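You operate a simulated robot arm through the tools that you are given. There is no shell and no other tool.

You run a simulated robot arm. Do the job below in one go: nothing can be reset, and whatever is moved stays where it is left.

JOB
Inch the white B bottle under the head, wind the head down to it and teach it.
Fine: the machine is locked out; leave it so. Clutch in and leave it in, inch by the grey inch knob, mode knob at SET; press TEACH when the display says HEAD OK.

It is judged by the outcome, as a careful person would: the job done as asked, and still so three seconds after it is handed in. It fails if anything else is knocked over, pushed out of place, dropped, spilled or broken.

ROBOT AND FRAMES
A 7-joint arm with a fingered hand, fixed in place. Base frame: the origin is on the floor under the middle of its stand, x ahead of it, y to its left, z up. Units: m, rad, N and s.
It reaches about 1.333 m from its shoulder. Its first joint turns from -1.204 to 3.002 rad. Payload 5 kg.
The tool frame sits at the grasp point between the pads (the TCP): z along the fingers, y along the line on which they close. The tips reach 0.032 m beyond it. The gripper opens to 0.16 m; its body begins 0.089 m behind the TCP. The gripper is a hand of 3 fingers: y runs from the thumb to the fingers, the wrist lies at [0, 0, -0.252] in the tool frame.
Orientation is told as [roll, pitch, yaw] about the base's x, y, z axes, in that order, counted from this pose: with the fingers straight down and closing along the base's y, the tool's x points along the base's -x, its y along +y and its z along -z.

CONTROLS
- The arm moves only by the tool move_arm. Its argument "steps" is a list of rows, each a list of 2 entries, a list of its own where there are three numbers: the shift along the tool's x, y, z in units of 30 mm (1.0 is 30 mm), then the turn, a rotation vector about the tool's x, y, z in units of 6 degrees (1.0 is 6 degrees). In form: [[[tx, ty, tz], [rx, ry, rz]], ...]. A call has 1 to 20 rows; each row shifts and turns the commanded pose from where the row before left it, along the tool's axes as they then stand. A call with a number of a shift or a turn outside -1 to 1 is refused whole. A row lasts 0.2 s, in which the tool goes at most 0.05 m and 0.15 rad; a call with a longer step from one row to the next is refused whole. Where a pose cannot be reached the arm comes as near as it can. A force on the tool above 40 N (or 10 N above the force at the start of the call, whichever is more), or a blocked arm, ends the call early, and 0.2 s more pass. In this call time passes only in rows, and 0.2 s behind the last. The reply holds the time, the measured pose of the TCP, the force on the tool along the base axes, the opening and the grip force, in the units named above and with some noise, with the torque about the TCP (base axes, N m) and any sound that the robot's microphone picked up.
- Cameras (640 x 400 px; columns grow to the right, rows downward): "scene" is fixed at [0.2188, -0.5, 1.4035]; the picture's right is [0.55, -0.83, 0.00], its down [-0.07, -0.05, -1.00] and it looks along [0.83, 0.55, -0.09] (base axes); focal length 214 px, centre (320, 200). "wrist" rides on the gripper at [0.065, -0.004, -0.116] in the tool frame; the picture's right is [0.06, 1.00, 0.00], its down [-0.87, 0.05, -0.49] and it looks along [-0.49, 0.03, 0.87] (tool axes); focal length 261 px, centre (320, 200). There is no depth. A picture from a camera that has moved, and an enlarged one, comes with that camera's place and axes in the base frame and with its lens.
- grab_frame(camera): a new picture of that camera. The clock stands still meanwhile.
- slide_trunk(by): slides the trunk up (or, below 0, down) by that many m; the arm rides with it, the base frame stays. It gives what a move gives, with no picture.
- curl_fingers(finger1, finger2, thumb_bend): sets how far each is bent, from 0 (flat) to 1 (curled in); at 0.3 the hand is open as for a grip, at 0.7 the pads meet at the TCP. One left out holds its place. A second passes; each finger stops where it meets its share of the squeeze, and holds until it gets a number again. It is the only way to open and close the hand. It gives what a move gives, with no picture; readings hold the bend of each and the force on the fingers (four entries, about 0 where the hand has none), thumb and palm.
- close_up(camera, box): a new picture of the part [left, top, right, bottom] of that camera's present view, enlarged. The clock stands still meanwhile.
- close_job(): hands the job in; it is judged then, once.

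Places have to be worked out from the pictures, the camera data and where the tool is seen. Open the gripper and draw the arm clear of the work before you hand the job in, unless the task says otherwise.

The tools are called after "Request:" as a command line: name --argument value ..., lists and objects as JSON in quotes. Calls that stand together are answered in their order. move_arm: Moves the arm, as the interface text tells. Its arguments: {"type":"object","properties":{"steps":{"type":"array","items":{"type":"array"}}},"required":["steps"]} The other tools are called the same way: slide_trunk (by) moves the trunk up or down; curl_fingers (finger1, finger2, thumb_bend) moves the fingers one by one; grab_frame (camera) takes a picture; close_up (camera, box) takes an enlarged picture of a part of a camera's view; close_job () hands the job in.

At the start:

```text
time_s: 0.0
eef_pos: [0.7768, -0.1492, 1.6095]
tcp_rot: [0.0, -0.002, -0.001]
force: [0.5, 1.0, 0.2]
moment: [0.0, -0.02, -0.02]
gripper_width: 0.1598
grasp_force: 0.0
shape: jaw
bend: [0.3, 0.3, 0.3]
finger forces: [0.0, 0.0, 0.1, 0.0, 0.0, 0.0]
trunk travel left (down, up): [-0.875, 0.065]
```

scene: 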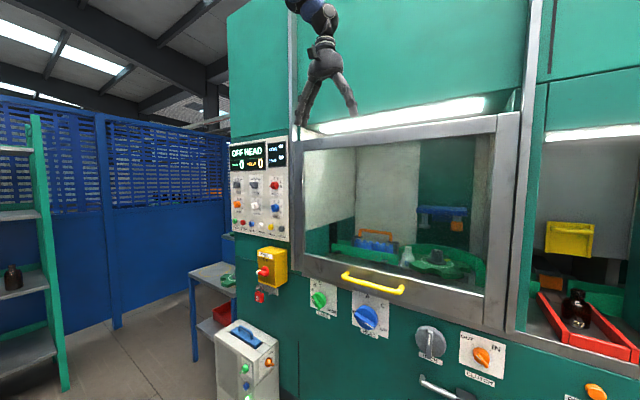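
wrist: 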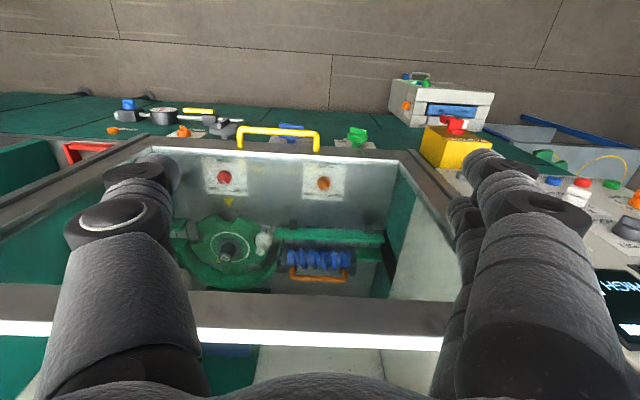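

The scene shows a green machine with a window, a control panel with a display, and several knobs on the front. I'll take close-ups of the panel, knobs and the window to read the labels before moving.

Request:
close_up --camera "scene" --box '[220, 130, 300, 250]'

Request:
close_up --camera "scene" --box '[220, 240, 420, 365]'

Request:
close_up --camera "scene" --box '[390, 300, 630, 400]'

Request:
close_up --camera "scene" --box '[300, 180, 500, 300]'

```text
3.33 times, centred on (260, 190) of scene
camera zoom: at [0.2188, -0.5, 1.4035], right [0.55, -0.83, 0.0], down [-0.07, -0.05, -1.0], along [0.83, 0.55, -0.09], focal length 715 px, centre (520, 233)
```

zoom: 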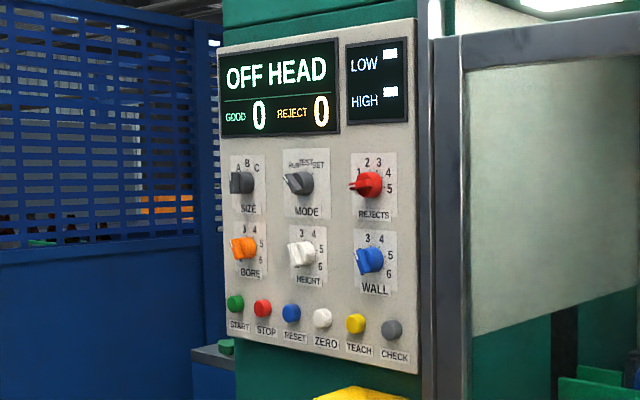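

```text
3.20 times, centred on (320, 302) of scene
camera zoom: at [0.2188, -0.5, 1.4035], right [0.55, -0.83, 0.0], down [-0.07, -0.05, -1.0], along [0.83, 0.55, -0.09], focal length 686 px, centre (320, -128)
```

zoom: 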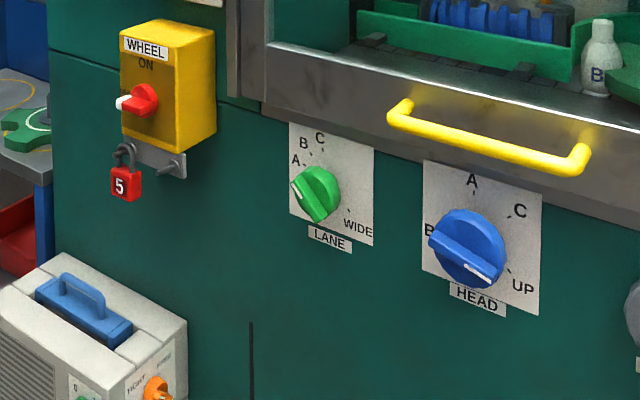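

```text
2.67 times, centred on (510, 350) of scene
camera zoom: at [0.2188, -0.5, 1.4035], right [0.55, -0.83, 0.0], down [-0.07, -0.05, -1.0], along [0.83, 0.55, -0.09], focal length 572 px, centre (-187, -200)
```

zoom: 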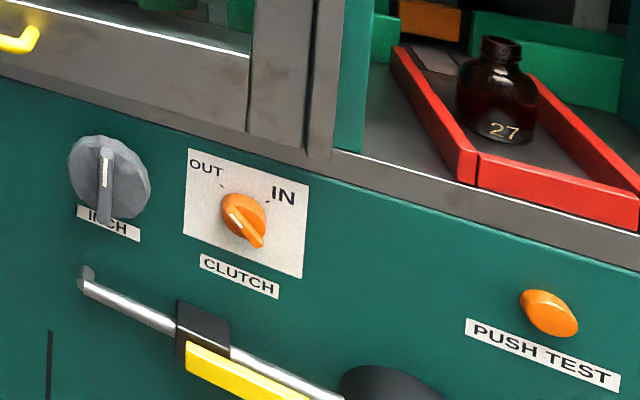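

```text
3.20 times, centred on (400, 240) of scene
camera zoom: at [0.2188, -0.5, 1.4035], right [0.55, -0.83, 0.0], down [-0.07, -0.05, -1.0], along [0.83, 0.55, -0.09], focal length 686 px, centre (64, 72)
```

zoom: 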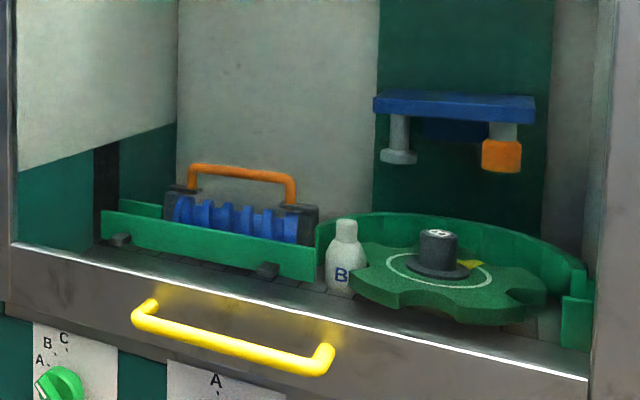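

The panel reads "OFF HEAD", and I can see HEAD, LANE, INCH, CLUTCH, SIZE and MODE knobs. I'll zoom in tighter to read where each pointer stands now.

Request:
close_up --camera "scene" --box '[225, 170, 275, 200]'

Request:
close_up --camera "scene" --box '[345, 285, 395, 340]'

Request:
close_up --camera "scene" --box '[305, 275, 345, 320]'

Request:
close_up --camera "scene" --box '[455, 330, 510, 385]'

Request:
close_up --camera "scene" --box '[395, 205, 475, 285]'

Request:
close_up --camera "scene" --box '[408, 318, 452, 368]'

```text
12.80 times, centred on (250, 185) of scene
camera zoom: at [0.2188, -0.5, 1.4035], right [0.55, -0.83, 0.0], down [-0.07, -0.05, -1.0], along [0.83, 0.55, -0.09], focal length 2745 px, centre (1216, 392)
```

zoom: 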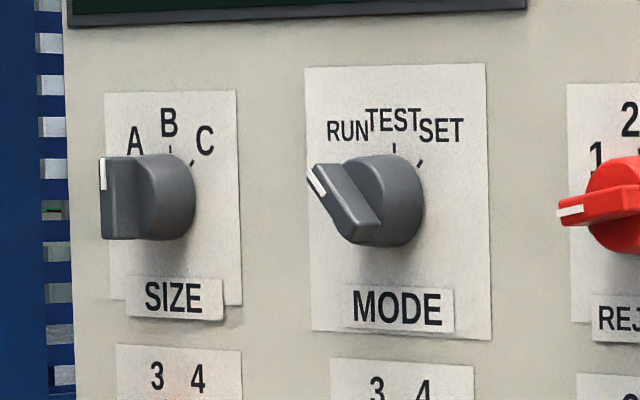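

```text
7.27 times, centred on (370, 312) of scene
camera zoom: at [0.2188, -0.5, 1.4035], right [0.55, -0.83, 0.0], down [-0.07, -0.05, -1.0], along [0.83, 0.55, -0.09], focal length 1560 px, centre (-44, -618)
```

zoom: 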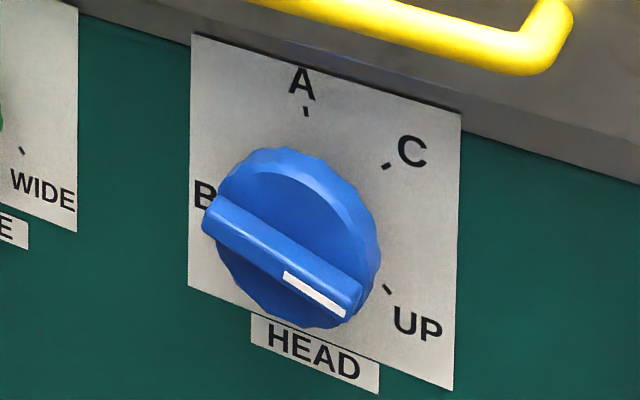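

```text
8.89 times, centred on (325, 298) of scene
camera zoom: at [0.2188, -0.5, 1.4035], right [0.55, -0.83, 0.0], down [-0.07, -0.05, -1.0], along [0.83, 0.55, -0.09], focal length 1906 px, centre (276, -667)
```

zoom: 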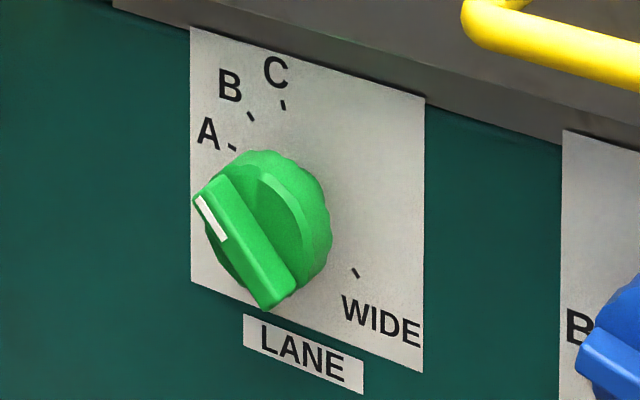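

```text
7.27 times, centred on (482, 358) of scene
camera zoom: at [0.2188, -0.5, 1.4035], right [0.55, -0.83, 0.0], down [-0.07, -0.05, -1.0], along [0.83, 0.55, -0.09], focal length 1560 px, centre (-862, -946)
```

zoom: 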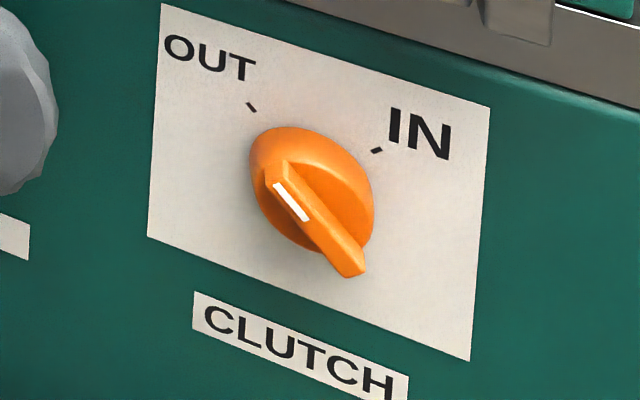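

```text
5.00 times, centred on (435, 245) of scene
camera zoom: at [0.2188, -0.5, 1.4035], right [0.55, -0.83, 0.0], down [-0.07, -0.05, -1.0], along [0.83, 0.55, -0.09], focal length 1072 px, centre (-255, -25)
```

zoom: 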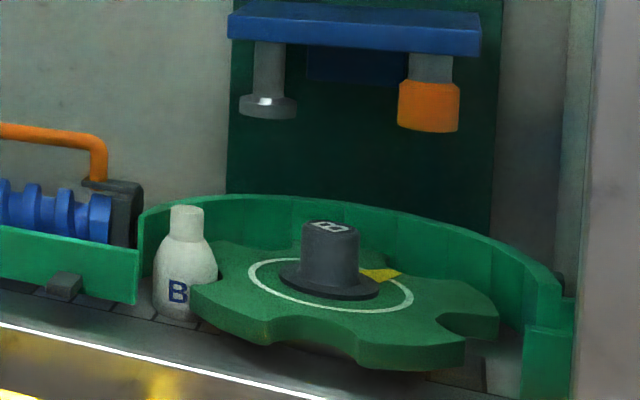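

```text
8.00 times, centred on (430, 343) of scene
camera zoom: at [0.2188, -0.5, 1.4035], right [0.55, -0.83, 0.0], down [-0.07, -0.05, -1.0], along [0.83, 0.55, -0.09], focal length 1716 px, centre (-560, -944)
```

zoom: 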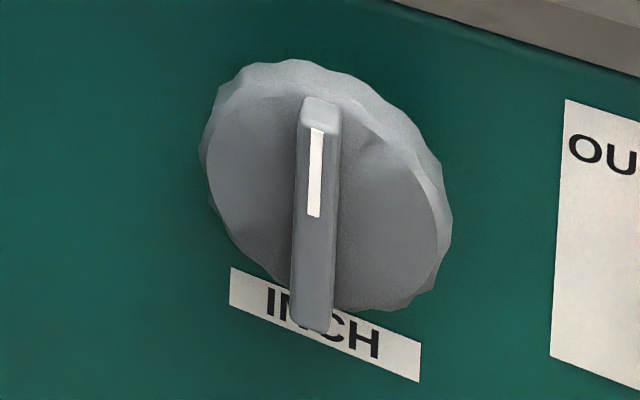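

Readings so far: SIZE is at B, LANE looks to be at B, MODE is at RUN, CLUTCH is at OUT, HEAD is at UP, and the INCH mark points up. I'll draw the hand back from the machine and tilt it forward so the wrist camera can see the front for measuring.

Request:
move_arm --steps '[[[1, 0, 0], [0, 0, 0]], [[1, 0, 0], [0, 0, 0]], [[1, 0, 0], [0, 0, 0]], [[1, 0, 0], [0, 0, 0]], [[1, 0, 0], [0, 0, 0]], [[0, 0, 0], [0, -1, 0]], [[0, 0, 0], [0, -1, 0]], [[0, 0, 0], [0, -1, 0]], [[0, 0, 0], [0, -1, 0]], [[0, 0, 0], [0, -1, 0]], [[0, 0, 0], [0, -1, 0]], [[0, 0, 0], [0, -1, 0]], [[0, 0, 0], [0, -1, 0]], [[0, 0, 0], [0, -1, 0]], [[0, 0, 0], [0, -1, 0]]]'

```text
time_s: 3.2
eef_pos: [0.6268, -0.15, 1.6109]
tcp_rot: [0.001, -1.049, -0.003]
force: [-0.6, -0.3, -0.1]
moment: [0.02, 0.01, -0.02]
gripper_width: 0.16
grasp_force: 0.0
shape: jaw
bend: [0.3, 0.3, 0.3]
finger forces: [0.0, 0.0, 0.0, 0.0, 0.0, 0.1]
trunk travel left (down, up): [-0.875, 0.065]
```

The move went as planned; the hand is now about 0.15 m further back and tilted 60°. I'll look with both cameras.

Request:
grab_frame --camera "wrist"

Request:
grab_frame --camera "scene"

```text
taken
camera wrist: at [0.4936, -0.1531, 1.6135], right [-0.03, 1.0, -0.05], down [0.01, 0.05, 1.0], along [1.0, 0.03, -0.01], focal length 261 px, centre (320, 200)
```

wrist: 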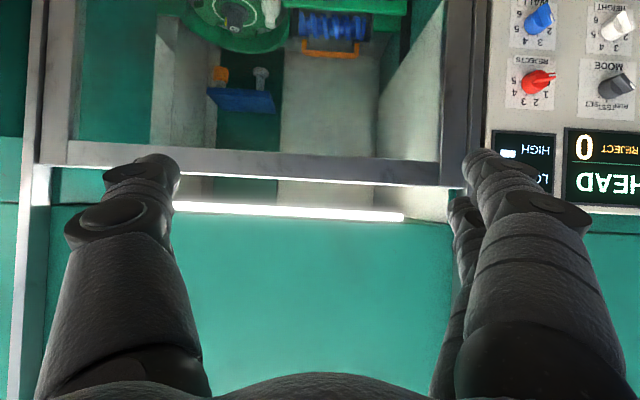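

```text
taken
```

scene: 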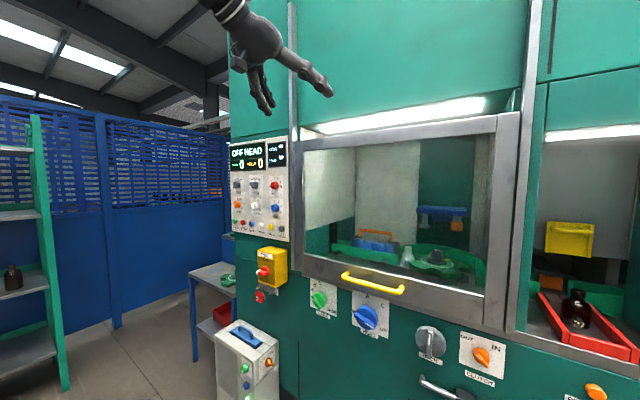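

The front face is a plane at roughly x = 0.95, which puts HEAD near (y -0.24, z 0.91), INCH near (y -0.44, z 0.85) and MODE near (y 0.38, z 1.36). I'll slide the trunk down so the wrist camera faces the lower knobs.

Request:
slide_trunk --by -0.5

Request:
grab_frame --camera "wrist"

Request:
grab_frame --camera "scene"

```text
refused: -0.5 is not a number from -0.4 to 0.4
```

```text
taken
camera wrist: at [0.4936, -0.1531, 1.6135], right [-0.03, 1.0, -0.05], down [0.01, 0.05, 1.0], along [1.0, 0.03, -0.01], focal length 261 px, centre (320, 200)
```

wrist: 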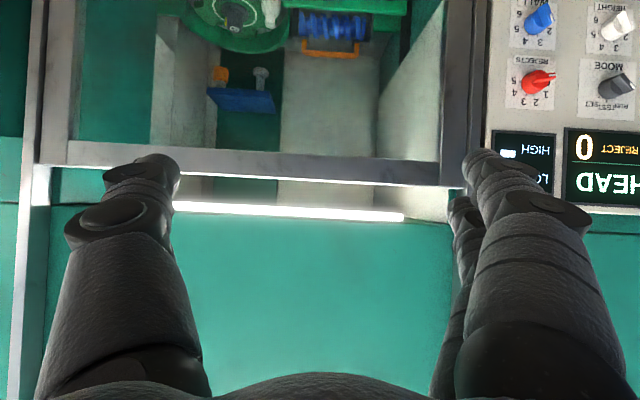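

```text
taken
```

scene: 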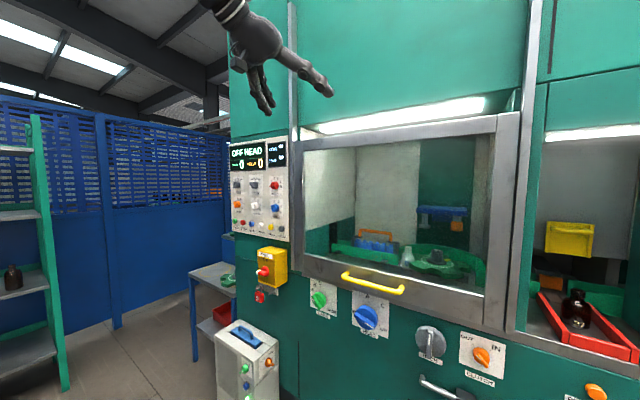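

The slide is limited to 0.4 m a call, so I'll go down 0.3 m first and look from there.

Request:
slide_trunk --by -0.3

```text
time_s: 6.2
eef_pos: [0.6278, -0.1505, 1.3109]
tcp_rot: [0.002, -1.047, -0.001]
force: [0.2, 0.1, -0.1]
moment: [-0.03, -0.03, 0.01]
gripper_width: 0.1599
grasp_force: 0.1
shape: jaw
bend: [0.3, 0.3, 0.3]
finger forces: [0.1, 0.0, 0.1, 0.0, 0.1, 0.0]
trunk travel left (down, up): [-0.575, 0.365]
```

The trunk is down 0.3 m. I'll take a wrist picture at this height and enlarge the window and the lower knobs.

Request:
grab_frame --camera "wrist"

Request:
close_up --camera "wrist" --box '[120, 0, 320, 125]'

Request:
close_up --camera "wrist" --box '[120, 80, 460, 200]'

```text
taken
camera wrist: at [0.4941, -0.1534, 1.3135], right [-0.03, 1.0, -0.05], down [0.01, 0.05, 1.0], along [1.0, 0.03, -0.01], focal length 261 px, centre (320, 200)
```

wrist: 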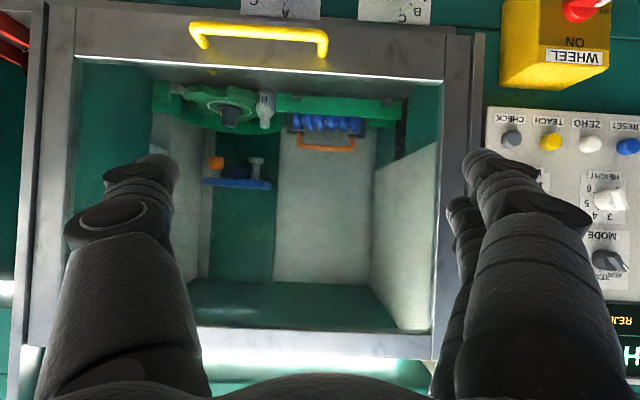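

```text
3.20 times, centred on (220, 62) of wrist
camera zoom: at [0.4941, -0.1534, 1.3135], right [-0.03, 1.0, -0.05], down [0.01, 0.05, 1.0], along [1.0, 0.03, -0.01], focal length 834 px, centre (640, 640)
```

zoom: 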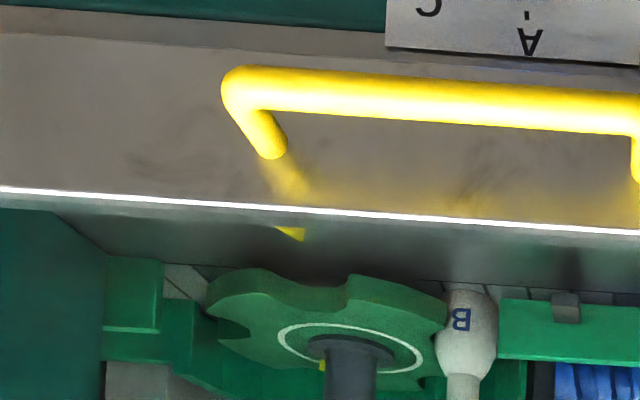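

```text
1.88 times, centred on (290, 140) of wrist
camera zoom: at [0.4941, -0.1534, 1.3135], right [-0.03, 1.0, -0.05], down [0.01, 0.05, 1.0], along [1.0, 0.03, -0.01], focal length 491 px, centre (376, 313)
```

zoom: 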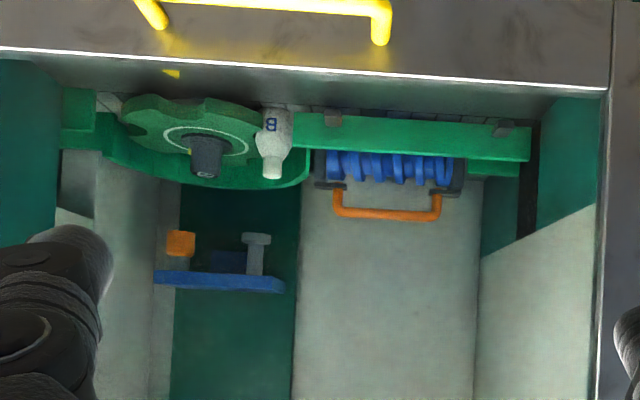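

The wheel hub works out at about (1.30, -0.42), the bottle at (1.25, -0.31), the grey head at (1.39, -0.35) and the orange one at (1.39, -0.485). I'll lower another 0.3 m to get a square view of the lower knobs.

Request:
slide_trunk --by -0.3

Request:
grab_frame --camera "wrist"

Request:
grab_frame --camera "scene"

```text
time_s: 9.2
eef_pos: [0.6263, -0.1488, 1.0109]
tcp_rot: [0.004, -1.047, -0.003]
force: [-0.2, -0.4, -0.6]
moment: [0.0, 0.0, 0.01]
gripper_width: 0.1601
grasp_force: 0.0
shape: jaw
bend: [0.3, 0.3, 0.3]
finger forces: [0.0, 0.0, 0.0, 0.0, 0.0, 0.0]
trunk travel left (down, up): [-0.275, 0.665]
```

```text
taken
camera wrist: at [0.4941, -0.1533, 1.0135], right [-0.03, 1.0, -0.05], down [0.01, 0.05, 1.0], along [1.0, 0.03, -0.01], focal length 261 px, centre (320, 200)
```

wrist: 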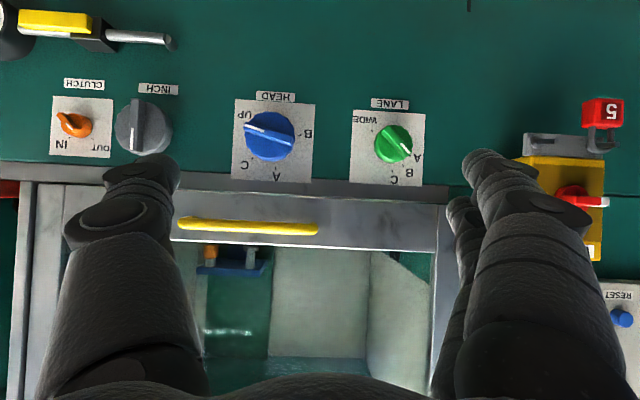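

```text
taken
```

scene: 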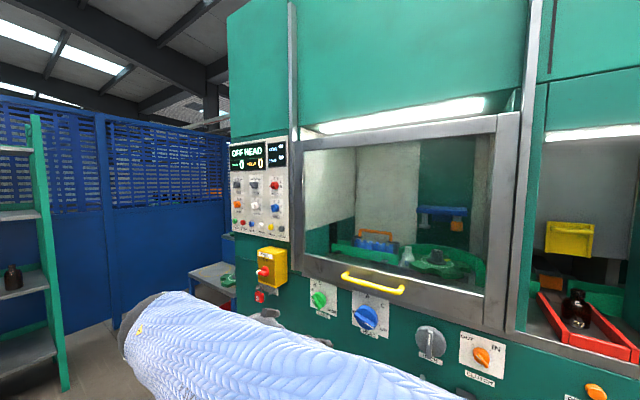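

All the lower knobs are in view now, upside down. I'll zoom in on each to read the pointers properly, especially LANE.

Request:
close_up --camera "wrist" --box '[340, 90, 440, 190]'

Request:
close_up --camera "wrist" --box '[220, 85, 330, 190]'

Request:
close_up --camera "wrist" --box '[40, 70, 190, 165]'

Request:
close_up --camera "wrist" --box '[180, 230, 280, 300]'

```text
4.00 times, centred on (390, 140) of wrist
camera zoom: at [0.4941, -0.1533, 1.0135], right [-0.03, 1.0, -0.05], down [0.01, 0.05, 1.0], along [1.0, 0.03, -0.01], focal length 1043 px, centre (40, 440)
```

zoom: 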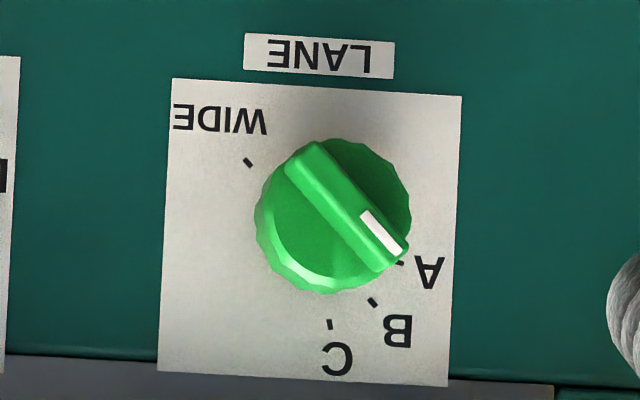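

```text
3.81 times, centred on (275, 138) of wrist
camera zoom: at [0.4941, -0.1533, 1.0135], right [-0.03, 1.0, -0.05], down [0.01, 0.05, 1.0], along [1.0, 0.03, -0.01], focal length 993 px, centre (491, 438)
```

zoom: 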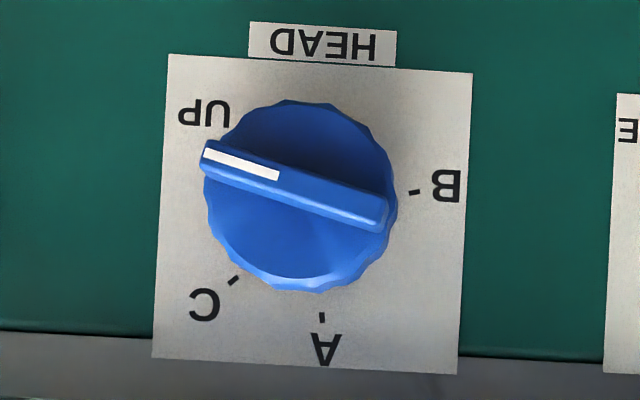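

```text
4.21 times, centred on (115, 118) of wrist
camera zoom: at [0.4941, -0.1533, 1.0135], right [-0.03, 1.0, -0.05], down [0.01, 0.05, 1.0], along [1.0, 0.03, -0.01], focal length 1098 px, centre (1183, 547)
```

zoom: 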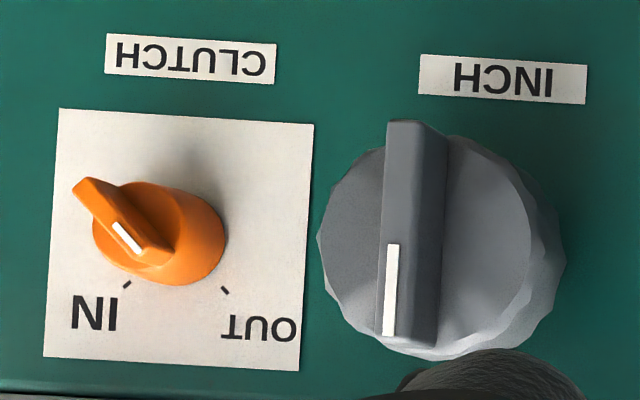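

```text
5.71 times, centred on (230, 265) of wrist
camera zoom: at [0.4941, -0.1533, 1.0135], right [-0.03, 1.0, -0.05], down [0.01, 0.05, 1.0], along [1.0, 0.03, -0.01], focal length 1489 px, centre (834, -171)
```

zoom: 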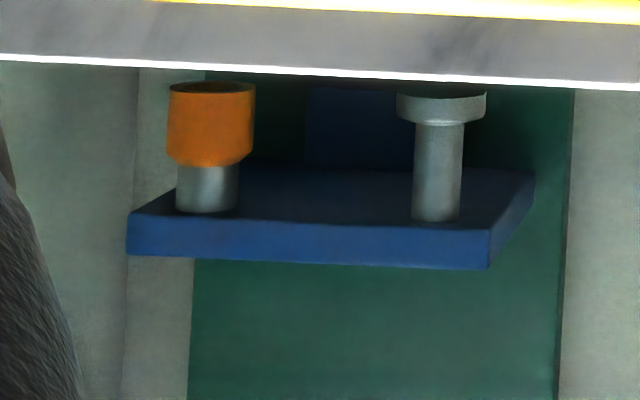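

LANE and SIZE both stand at B, so neither needs touching. I'll set MODE first for safety. MODE is near (0.95, 0.385, 1.384), so I'll raise the trunk back up 0.37 m.

Request:
slide_trunk --by 0.37

Request:
move_arm --steps '[[[0, 1, 0], [0, -1, 0]], [[0, 1, 0], [0, -1, 0]], [[0, 1, 0], [0, -1, 0]], [[0, 1, 0], [0, -1, 0]], [[0, 1, 0], [0, -1, 0]], [[0, 1, 0], [0, 0, 0]], [[0, 1, 0], [0, 0, 0]], [[0, 1, 0], [0, 0, 0]], [[0, 1, 0], [0, 0, 0]], [[0, 1, 0], [0, 0, 0]], [[0, 1, 0], [0, 0, 0]], [[0, 1, 0], [0, 0, 0]], [[0, 1, 0], [0, 0, 0]], [[0, 1, 0], [0, 0, 0]], [[0, 1, 0], [0, 0, 0]], [[0, 1, 0], [0, 0, 0]], [[0, 1, 0], [0, 0, 0]]]'

Request:
grab_frame --camera "wrist"

Request:
grab_frame --camera "scene"

```text
time_s: 12.8
eef_pos: [0.6264, -0.1499, 1.3796]
tcp_rot: [0.001, -1.047, -0.003]
force: [-0.7, 0.4, 0.0]
moment: [-0.01, -0.01, 0.01]
gripper_width: 0.1599
grasp_force: 0.0
shape: jaw
bend: [0.3, 0.3, 0.3]
finger forces: [0.1, 0.0, 0.1, 0.0, 0.0, 0.0]
trunk travel left (down, up): [-0.645, 0.295]
```

```text
time_s: 16.6
eef_pos: [0.6675, 0.2809, 1.4985]
tcp_rot: [1.626, -1.447, -1.657]
force: [0.9, -0.6, -0.2]
moment: [0.02, -0.01, 0.03]
gripper_width: 0.1599
grasp_force: 0.0
shape: jaw
bend: [0.3, 0.3, 0.3]
finger forces: [0.1, 0.1, 0.0, 0.0, 0.0, 0.0]
out of reach, approached as far as the arm can: row 2, 3, 15, 16, 17
trunk travel left (down, up): [-0.645, 0.295]
stopped in row 17: the arm was blocked; the commanded pose is now the measured one
```

```text
taken
camera wrist: at [0.5535, 0.2894, 1.4342], right [0.03, 1.0, 0.06], down [-0.5, -0.04, 0.87], along [0.87, -0.06, 0.5], focal length 261 px, centre (320, 200)
```

wrist: 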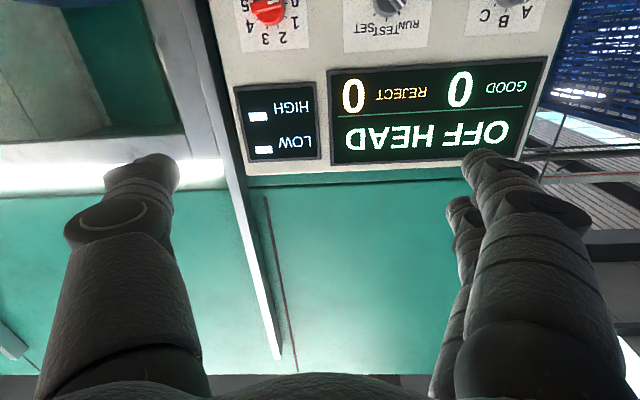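

```text
taken
```

scene: 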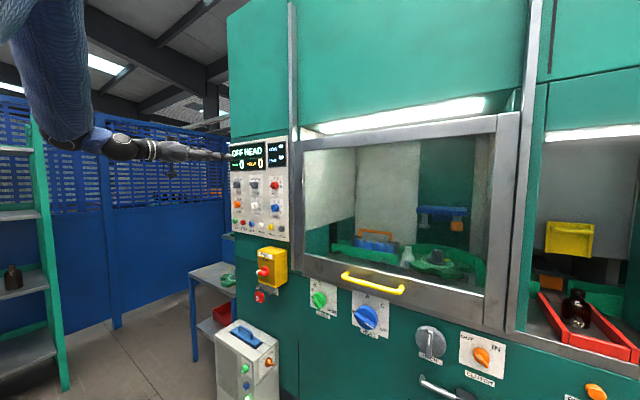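

The arm came out cramped this close to its stand: it was blocked at (0.667, 0.281, 1.4985) with about 7° of roll, and no contact force. I'll reach forward to a roomier distance, still clear of the panel, and take the roll out.

Request:
move_arm --steps '[[[0, 0, 1], [0, 0, -0.4]], [[0, 0, 1], [0, 0, -0.4]], [[0, 0, 1], [0, 0, -0.4]], [[0, 0, 0], [0, 0, 0]]]'

```text
time_s: 17.6
eef_pos: [0.7575, 0.2835, 1.4965]
tcp_rot: [-2.314, -1.559, 2.285]
force: [-0.5, 0.6, 0.8]
moment: [-0.04, 0.01, -0.07]
gripper_width: 0.1598
grasp_force: 0.1
shape: jaw
bend: [0.3, 0.3, 0.3]
finger forces: [0.0, 0.0, 0.0, 0.0, 0.0, 0.1]
trunk travel left (down, up): [-0.645, 0.295]
```

The arm moves freely again at x = 0.757. I'll use the wrist camera's reported axes to check the true orientation.

Request:
grab_frame --camera "wrist"

```text
taken
camera wrist: at [0.6422, 0.283, 1.432], right [0.03, 1.0, -0.07], down [-0.5, 0.08, 0.86], along [0.87, 0.01, 0.5], focal length 261 px, centre (320, 200)
```

wrist: 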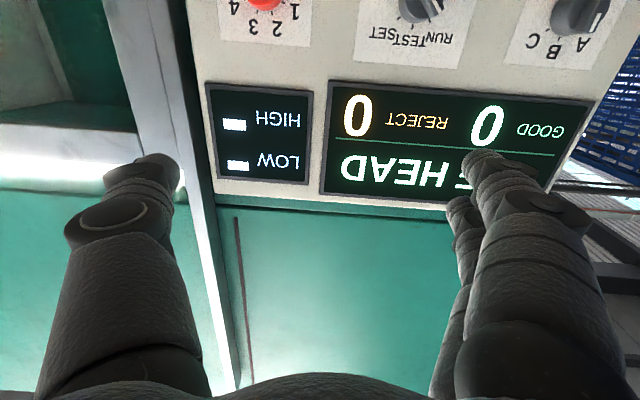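

Roll is nearly gone, with about 1.7° of yaw left. I'll correct that and move down and left to line up in front of MODE, staying back at x = 0.76.

Request:
move_arm --steps '[[[0.8, 0.7, 0], [-0.29, 0, 0]], [[0.8, 0.7, 0], [0, 0, 0]], [[0.8, 0.7, 0], [0, 0, 0]], [[0.8, 0.7, 0], [0, 0, 0]], [[0.55, 0.6, 0], [0, 0, 0]], [[0, 0, 0], [0, 0, 0]]]'

Request:
grab_frame --camera "wrist"

Request:
grab_frame --camera "scene"

```text
time_s: 18.6
eef_pos: [0.8038, 0.2819, 1.4765]
tcp_rot: [1.618, -1.453, -1.69]
force: [0.0, -0.7, 0.9]
moment: [-0.02, 0.03, -0.02]
gripper_width: 0.16
grasp_force: 0.0
shape: jaw
bend: [0.3, 0.3, 0.3]
finger forces: [0.0, 0.1, 0.0, 0.0, 0.1, 0.0]
out of reach, approached as far as the arm can: row 5
trunk travel left (down, up): [-0.645, 0.295]
stopped in row 5: the arm was blocked; the commanded pose is now the measured one
```

```text
taken
camera wrist: at [0.6891, 0.2945, 1.4112], right [0.07, 1.0, 0.06], down [-0.5, -0.01, 0.87], along [0.86, -0.09, 0.5], focal length 261 px, centre (320, 200)
```

wrist: 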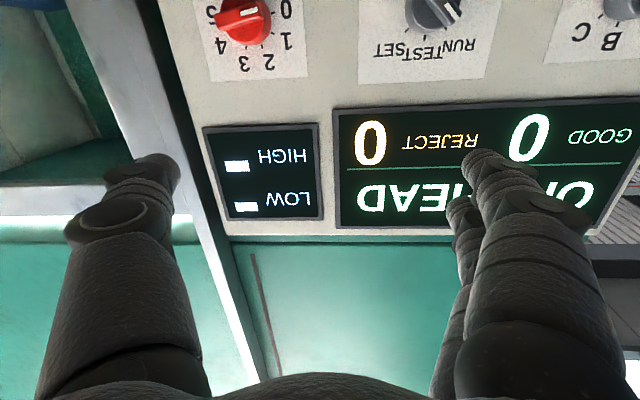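

```text
taken
```

scene: 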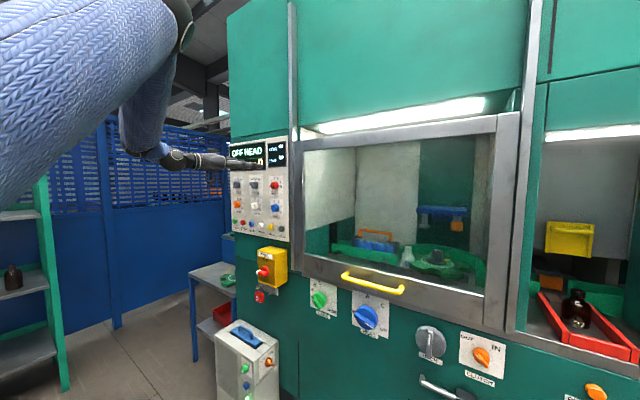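

The forearm hangs vertically here, so the wrist is at its bend limit. A lower trunk with the arm reaching up should help. I'll raise and retract the hand, straightening its roll and yaw, before lowering the trunk.

Request:
move_arm --steps '[[[-1, 0, -0.4], [-0.22, 0, -0.38]], [[-1, 0, -0.4], [-0.22, 0, -0.38]], [[-1, 0, -0.4], [-0.22, 0, -0.38]], [[-1, 0, 0], [0, 0, 0]], [[-1, 0, 0], [0, 0, 0]], [[-1, 0, 0], [0, 0, 0]], [[-1, 0, 0], [0, 0, 0]], [[-1, 0, 0], [0, 0, 0]], [[-1, 0, 0], [0, 0, 0]], [[0, 0, 0], [0, 0, 0]]]'

Request:
grab_frame --camera "wrist"

```text
time_s: 20.9
eef_pos: [0.7623, 0.2822, 1.7441]
tcp_rot: [-2.765, -1.558, 2.763]
force: [-1.2, 0.1, 0.5]
moment: [-0.02, -0.02, 0.02]
gripper_width: 0.1598
grasp_force: 0.1
shape: jaw
bend: [0.3, 0.3, 0.3]
finger forces: [0.1, 0.0, 0.0, 0.0, 0.0, 0.2]
trunk travel left (down, up): [-0.645, 0.295]
```

```text
taken
camera wrist: at [0.6474, 0.2782, 1.6789], right [0.0, 1.0, -0.07], down [-0.5, 0.06, 0.86], along [0.87, 0.03, 0.5], focal length 261 px, centre (320, 200)
```

wrist: 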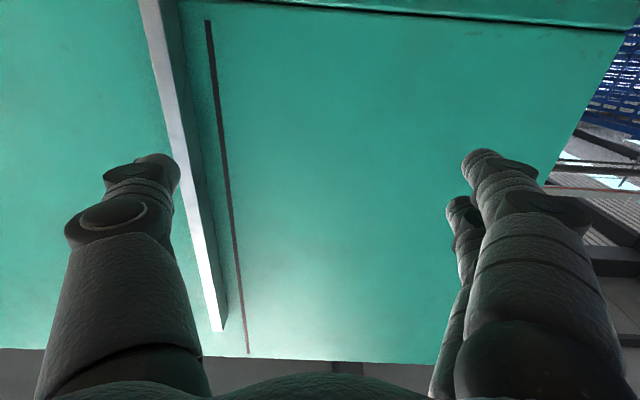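

Orientation is now squared up at z 1.744. I'll lower the trunk by 0.36 m to bring the hand to MODE height with the arm more stretched out.

Request:
slide_trunk --by -0.36

Request:
grab_frame --camera "wrist"

Request:
grab_frame --camera "scene"

```text
time_s: 24.4
eef_pos: [0.7615, 0.2813, 1.3841]
tcp_rot: [-2.768, -1.558, 2.766]
force: [-0.5, -0.5, -0.6]
moment: [0.0, 0.01, -0.02]
gripper_width: 0.1598
grasp_force: 0.0
shape: jaw
bend: [0.3, 0.3, 0.3]
finger forces: [0.1, 0.0, 0.0, 0.0, 0.1, 0.0]
trunk travel left (down, up): [-0.285, 0.655]
```

```text
taken
camera wrist: at [0.6471, 0.278, 1.3188], right [0.0, 1.0, -0.07], down [-0.5, 0.06, 0.86], along [0.87, 0.03, 0.5], focal length 261 px, centre (320, 200)
```

wrist: 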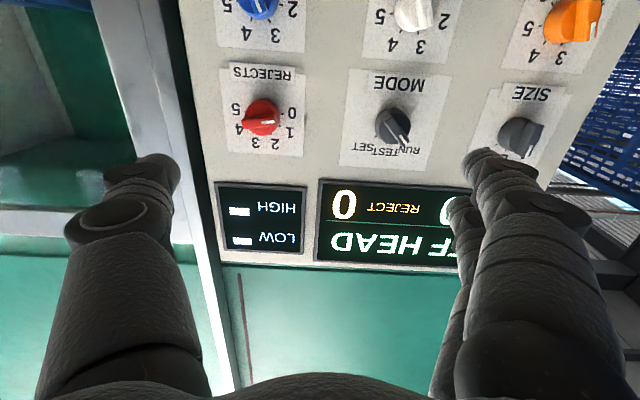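

```text
taken
```

scene: 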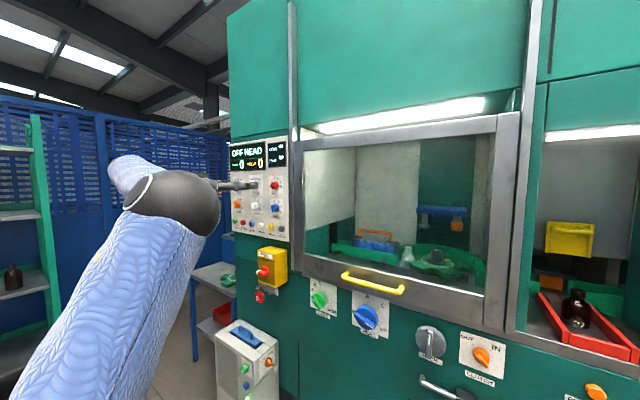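

The arm now has a much better shape with the elbow out to the side, and MODE is clearly in view. I'll zoom in on it to work out its exact place.

Request:
close_up --camera "wrist" --box '[335, 65, 455, 165]'

Request:
close_up --camera "wrist" --box '[210, 0, 640, 190]'

```text
4.00 times, centred on (395, 115) of wrist
camera zoom: at [0.6471, 0.278, 1.3188], right [0.0, 1.0, -0.07], down [-0.5, 0.06, 0.86], along [0.87, 0.03, 0.5], focal length 1043 px, centre (20, 540)
```

zoom: 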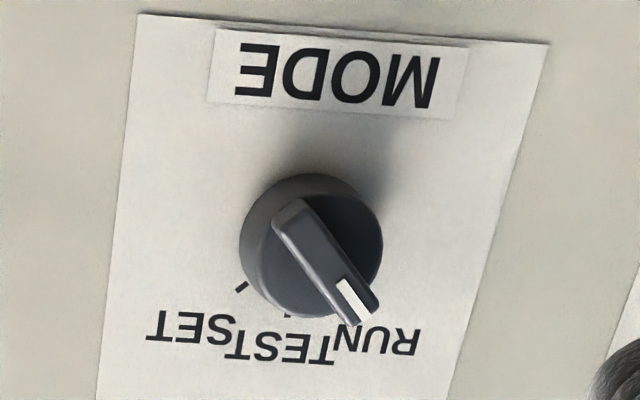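

```text
1.49 times, centred on (425, 95) of wrist
camera zoom: at [0.6471, 0.278, 1.3188], right [0.0, 1.0, -0.07], down [-0.5, 0.06, 0.86], along [0.87, 0.03, 0.5], focal length 388 px, centre (164, 356)
```

zoom: 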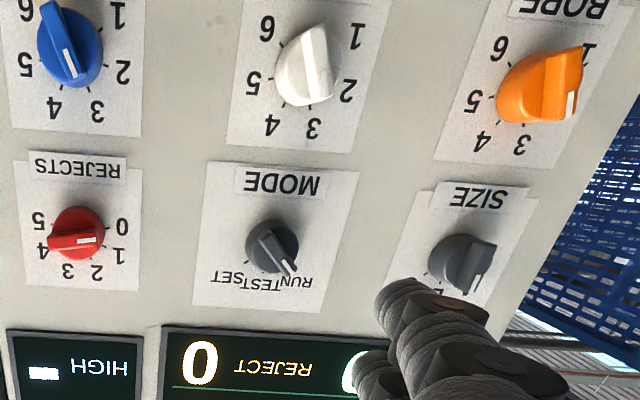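

MODE's axis works out at about y 0.365, z 1.383, with its pointer at -44° (RUN). I'll first rotate the hand -44° in free space to match the bar, close the fingers part way, and see how the fingertips look.

Request:
move_arm --steps '[[[0, 1, 0], [0, 0, 0]], [[0, 1, 0], [0, 0, 0]], [[0, 0.77, 0], [0, 0, 0]], [[0, 0, 0], [0, 0, -1]], [[0, 0, 0], [0, 0, -1]], [[0, 0, 0], [0, 0, -1]], [[0, 0, 0], [0, 0, -1]], [[0, 0, 0], [0, 0, -1]], [[0, 0, 0], [0, 0, -1]], [[0, 0, 0], [0, 0, -1]], [[0, 0, 0], [0, 0, -0.33]]]'

Request:
curl_fingers --finger1 0.55 --finger2 0.55 --thumb_bend 0.55

Request:
grab_frame --camera "wrist"

Request:
grab_frame --camera "scene"

```text
time_s: 26.8
eef_pos: [0.7632, 0.3645, 1.3834]
tcp_rot: [-1.586, -0.798, 1.581]
force: [0.2, -0.6, 0.3]
moment: [-0.01, 0.01, 0.04]
gripper_width: 0.16
grasp_force: 0.1
shape: jaw
bend: [0.3, 0.3, 0.3]
finger forces: [0.0, 0.0, 0.0, 0.0, 0.1, 0.0]
trunk travel left (down, up): [-0.285, 0.655]
```

```text
time_s: 27.8
eef_pos: [0.7627, 0.3641, 1.3835]
tcp_rot: [-1.586, -0.8, 1.582]
force: [0.5, -0.6, -1.0]
moment: [0.03, 0.03, 0.0]
gripper_width: 0.068
grasp_force: 0.1
shape: fingers
bend: [0.55, 0.55, 0.55]
finger forces: [0.0, 0.1, 0.0, 0.0, 0.0, 0.0]
trunk travel left (down, up): [-0.285, 0.655]
```

```text
taken
camera wrist: at [0.6471, 0.3175, 1.34], right [0.01, 0.67, -0.74], down [-0.5, 0.65, 0.58], along [0.87, 0.36, 0.34], focal length 261 px, centre (320, 200)
```

wrist: 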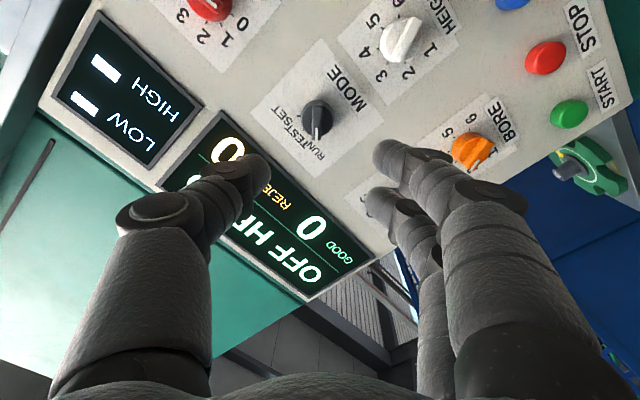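

```text
taken
```

scene: 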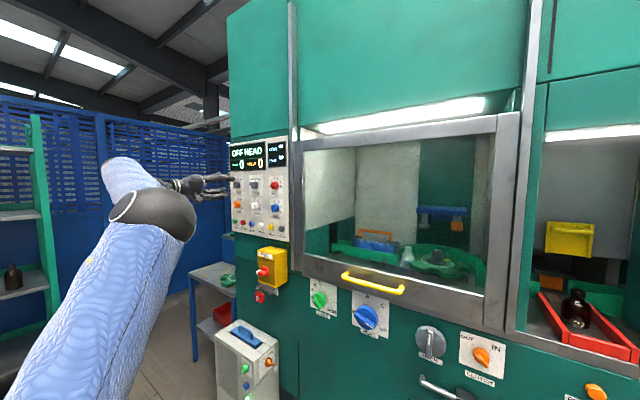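

The bar now lies along the hand's axis in the picture, slightly above where the approach axis should meet it. I'll zoom in to fine-tune the centring.

Request:
close_up --camera "wrist" --box '[260, 70, 380, 170]'

```text
4.00 times, centred on (320, 120) of wrist
camera zoom: at [0.6471, 0.3175, 1.34], right [0.01, 0.67, -0.74], down [-0.5, 0.65, 0.58], along [0.87, 0.36, 0.34], focal length 1043 px, centre (320, 520)
```

zoom: 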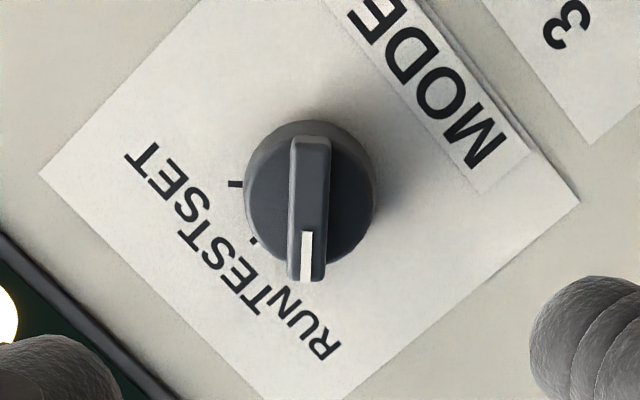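

The bar's centre is about 3 mm off along the closing line and some 5 mm along the bar. I'll correct that and approach 70 mm, then re-check.

Request:
move_arm --steps '[[[0.16, -0.097, 0], [0, 0, 0]], [[0, 0, 0.8], [0, 0, 0]], [[0, 0, 0.8], [0, 0, 0]], [[0, 0, 0.75], [0, 0, 0]], [[0, 0, 0], [0, 0, 0]]]'

Request:
grab_frame --camera "wrist"

Request:
close_up --camera "scene" --box '[200, 130, 300, 220]'

```text
time_s: 28.9
eef_pos: [0.8317, 0.3599, 1.3849]
tcp_rot: [-1.588, -0.798, 1.582]
force: [0.2, -0.3, 0.4]
moment: [-0.01, 0.02, -0.01]
gripper_width: 0.0677
grasp_force: 0.1
shape: fingers
bend: [0.55, 0.55, 0.55]
finger forces: [0.0, 0.1, 0.0, 0.0, 0.1, 0.0]
trunk travel left (down, up): [-0.285, 0.655]
```

```text
taken
camera wrist: at [0.7171, 0.3128, 1.3405], right [0.01, 0.67, -0.74], down [-0.5, 0.65, 0.58], along [0.87, 0.36, 0.34], focal length 261 px, centre (320, 200)
```

wrist: 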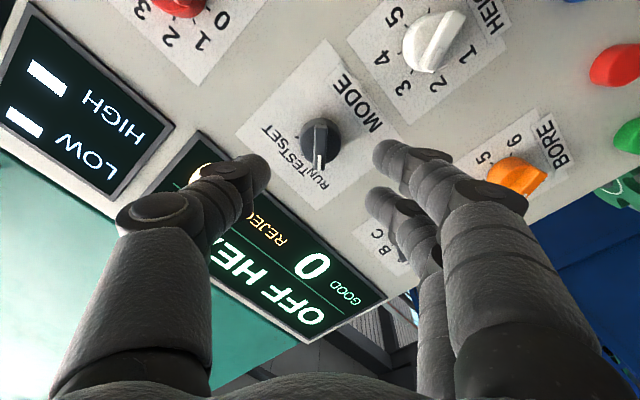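

```text
4.44 times, centred on (250, 175) of scene
camera zoom: at [0.2188, -0.5, 1.4035], right [0.55, -0.83, 0.0], down [-0.07, -0.05, -1.0], along [0.83, 0.55, -0.09], focal length 953 px, centre (631, 311)
```

zoom: 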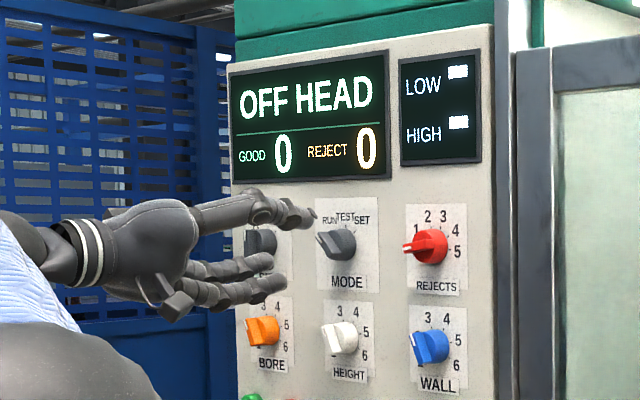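

The hand is lined up, with MODE between thumb and fingers and a gap still ahead. I'll zoom the wrist view for a finer check of the alignment.

Request:
close_up --camera "wrist" --box '[240, 90, 400, 200]'

```text
3.64 times, centred on (320, 145) of wrist
camera zoom: at [0.7171, 0.3128, 1.3405], right [0.01, 0.67, -0.74], down [-0.5, 0.65, 0.58], along [0.87, 0.36, 0.34], focal length 948 px, centre (320, 400)
```

zoom: 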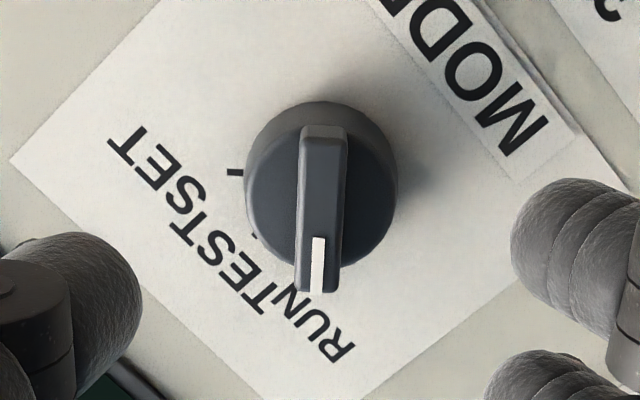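

The bar sits on the hand's axis, its front at about x = 0.917, and the thumb tip is at about x = 0.868. I'll go in another 55 mm so the tips come alongside the bar, then look before closing.

Request:
move_arm --steps '[[[0, 0, 0.6], [0, 0, 0]], [[0, 0, 0.6], [0, 0, 0]], [[0, 0, 0.4], [0, 0, 0]], [[0, 0, 0.25], [0, 0, 0]], [[0, 0, 0], [0, 0, 0]]]'

Request:
close_up --camera "wrist" --box '[220, 70, 420, 220]'

Request:
close_up --camera "scene" --box '[220, 150, 280, 210]'

```text
time_s: 30.1
eef_pos: [0.8886, 0.3594, 1.3839]
tcp_rot: [-1.59, -0.798, 1.58]
force: [0.5, -0.6, 0.0]
moment: [0.06, 0.01, 0.0]
gripper_width: 0.0678
grasp_force: 0.0
shape: fingers
bend: [0.55, 0.55, 0.55]
finger forces: [0.1, 0.0, 0.1, 0.0, 0.0, 0.0]
trunk travel left (down, up): [-0.285, 0.655]
```

```text
2.67 times, centred on (320, 145) of wrist
camera zoom: at [0.7729, 0.3124, 1.3399], right [0.01, 0.67, -0.74], down [-0.5, 0.65, 0.58], along [0.87, 0.36, 0.34], focal length 695 px, centre (320, 347)
```

zoom: 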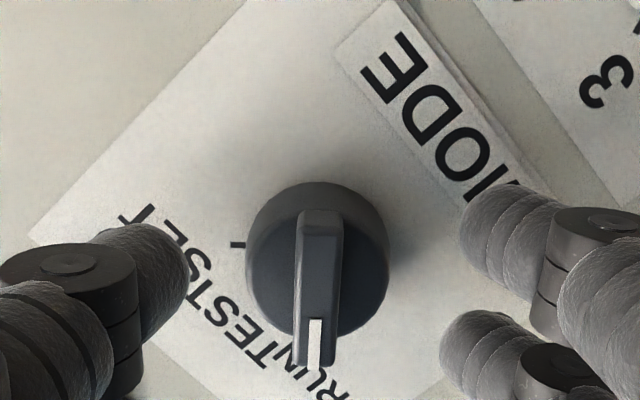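

```text
6.67 times, centred on (250, 180) of scene
camera zoom: at [0.2188, -0.5, 1.4035], right [0.55, -0.83, 0.0], down [-0.07, -0.05, -1.0], along [0.83, 0.55, -0.09], focal length 1430 px, centre (787, 333)
```

zoom: 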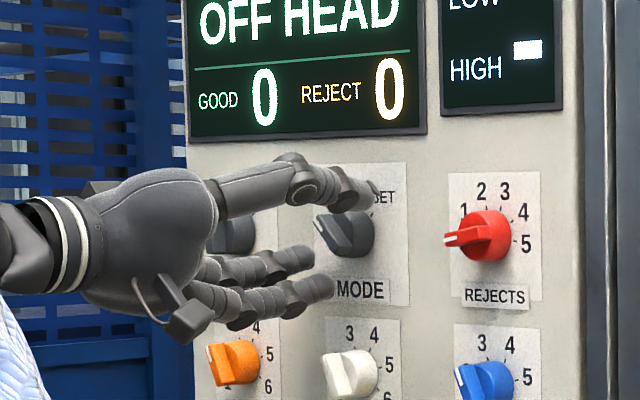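

The tips are now alongside the bar, and both fingers fall within its length. I'll go 5 mm deeper and close gently.

Request:
move_arm --steps '[[[0, 0, 0.18], [0, 0, 0]], [[0, 0, 0], [0, 0, 0]]]'

Request:
curl_fingers --finger1 0.63 --finger2 0.63 --thumb_bend 0.63

Request:
close_up --camera "wrist" --box '[220, 70, 420, 220]'

Request:
close_up --camera "scene" --box '[220, 150, 280, 210]'

```text
time_s: 30.8
eef_pos: [0.8931, 0.3595, 1.3828]
tcp_rot: [-1.585, -0.798, 1.58]
force: [-0.5, -0.3, -0.1]
moment: [0.03, -0.01, -0.02]
gripper_width: 0.0676
grasp_force: 0.0
shape: fingers
bend: [0.55, 0.55, 0.55]
finger forces: [0.0, 0.0, 0.0, 0.1, 0.1, 0.0]
trunk travel left (down, up): [-0.285, 0.655]
```

```text
time_s: 31.8
eef_pos: [0.8934, 0.3593, 1.3835]
tcp_rot: [-1.588, -0.798, 1.582]
force: [0.1, -0.7, 1.0]
moment: [0.01, -0.04, -0.02]
gripper_width: 0.0387
grasp_force: 1.2
shape: fingers
bend: [0.63, 0.63, 0.62]
finger forces: [0.1, 0.0, 0.1, 0.1, 1.7, 0.0]
trunk travel left (down, up): [-0.285, 0.655]
```

```text
2.67 times, centred on (320, 145) of wrist
camera zoom: at [0.7784, 0.312, 1.34], right [0.01, 0.67, -0.74], down [-0.5, 0.65, 0.58], along [0.87, 0.36, 0.34], focal length 695 px, centre (320, 347)
```

zoom: 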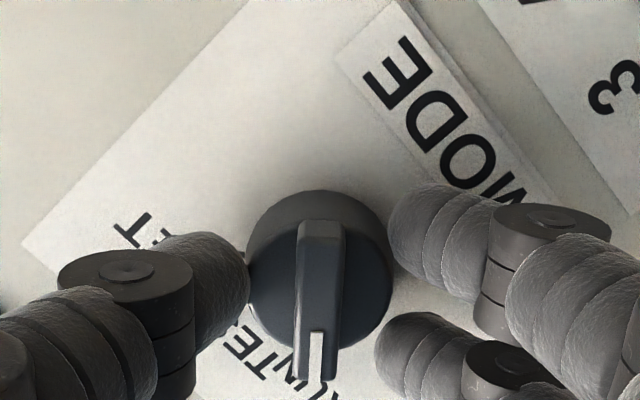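

```text
6.67 times, centred on (250, 180) of scene
camera zoom: at [0.2188, -0.5, 1.4035], right [0.55, -0.83, 0.0], down [-0.07, -0.05, -1.0], along [0.83, 0.55, -0.09], focal length 1430 px, centre (787, 333)
```

zoom: 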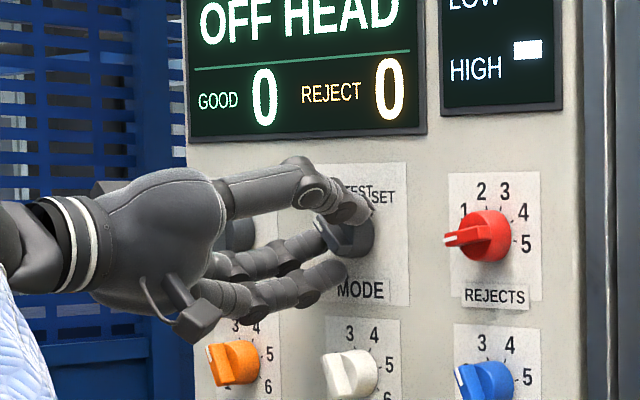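

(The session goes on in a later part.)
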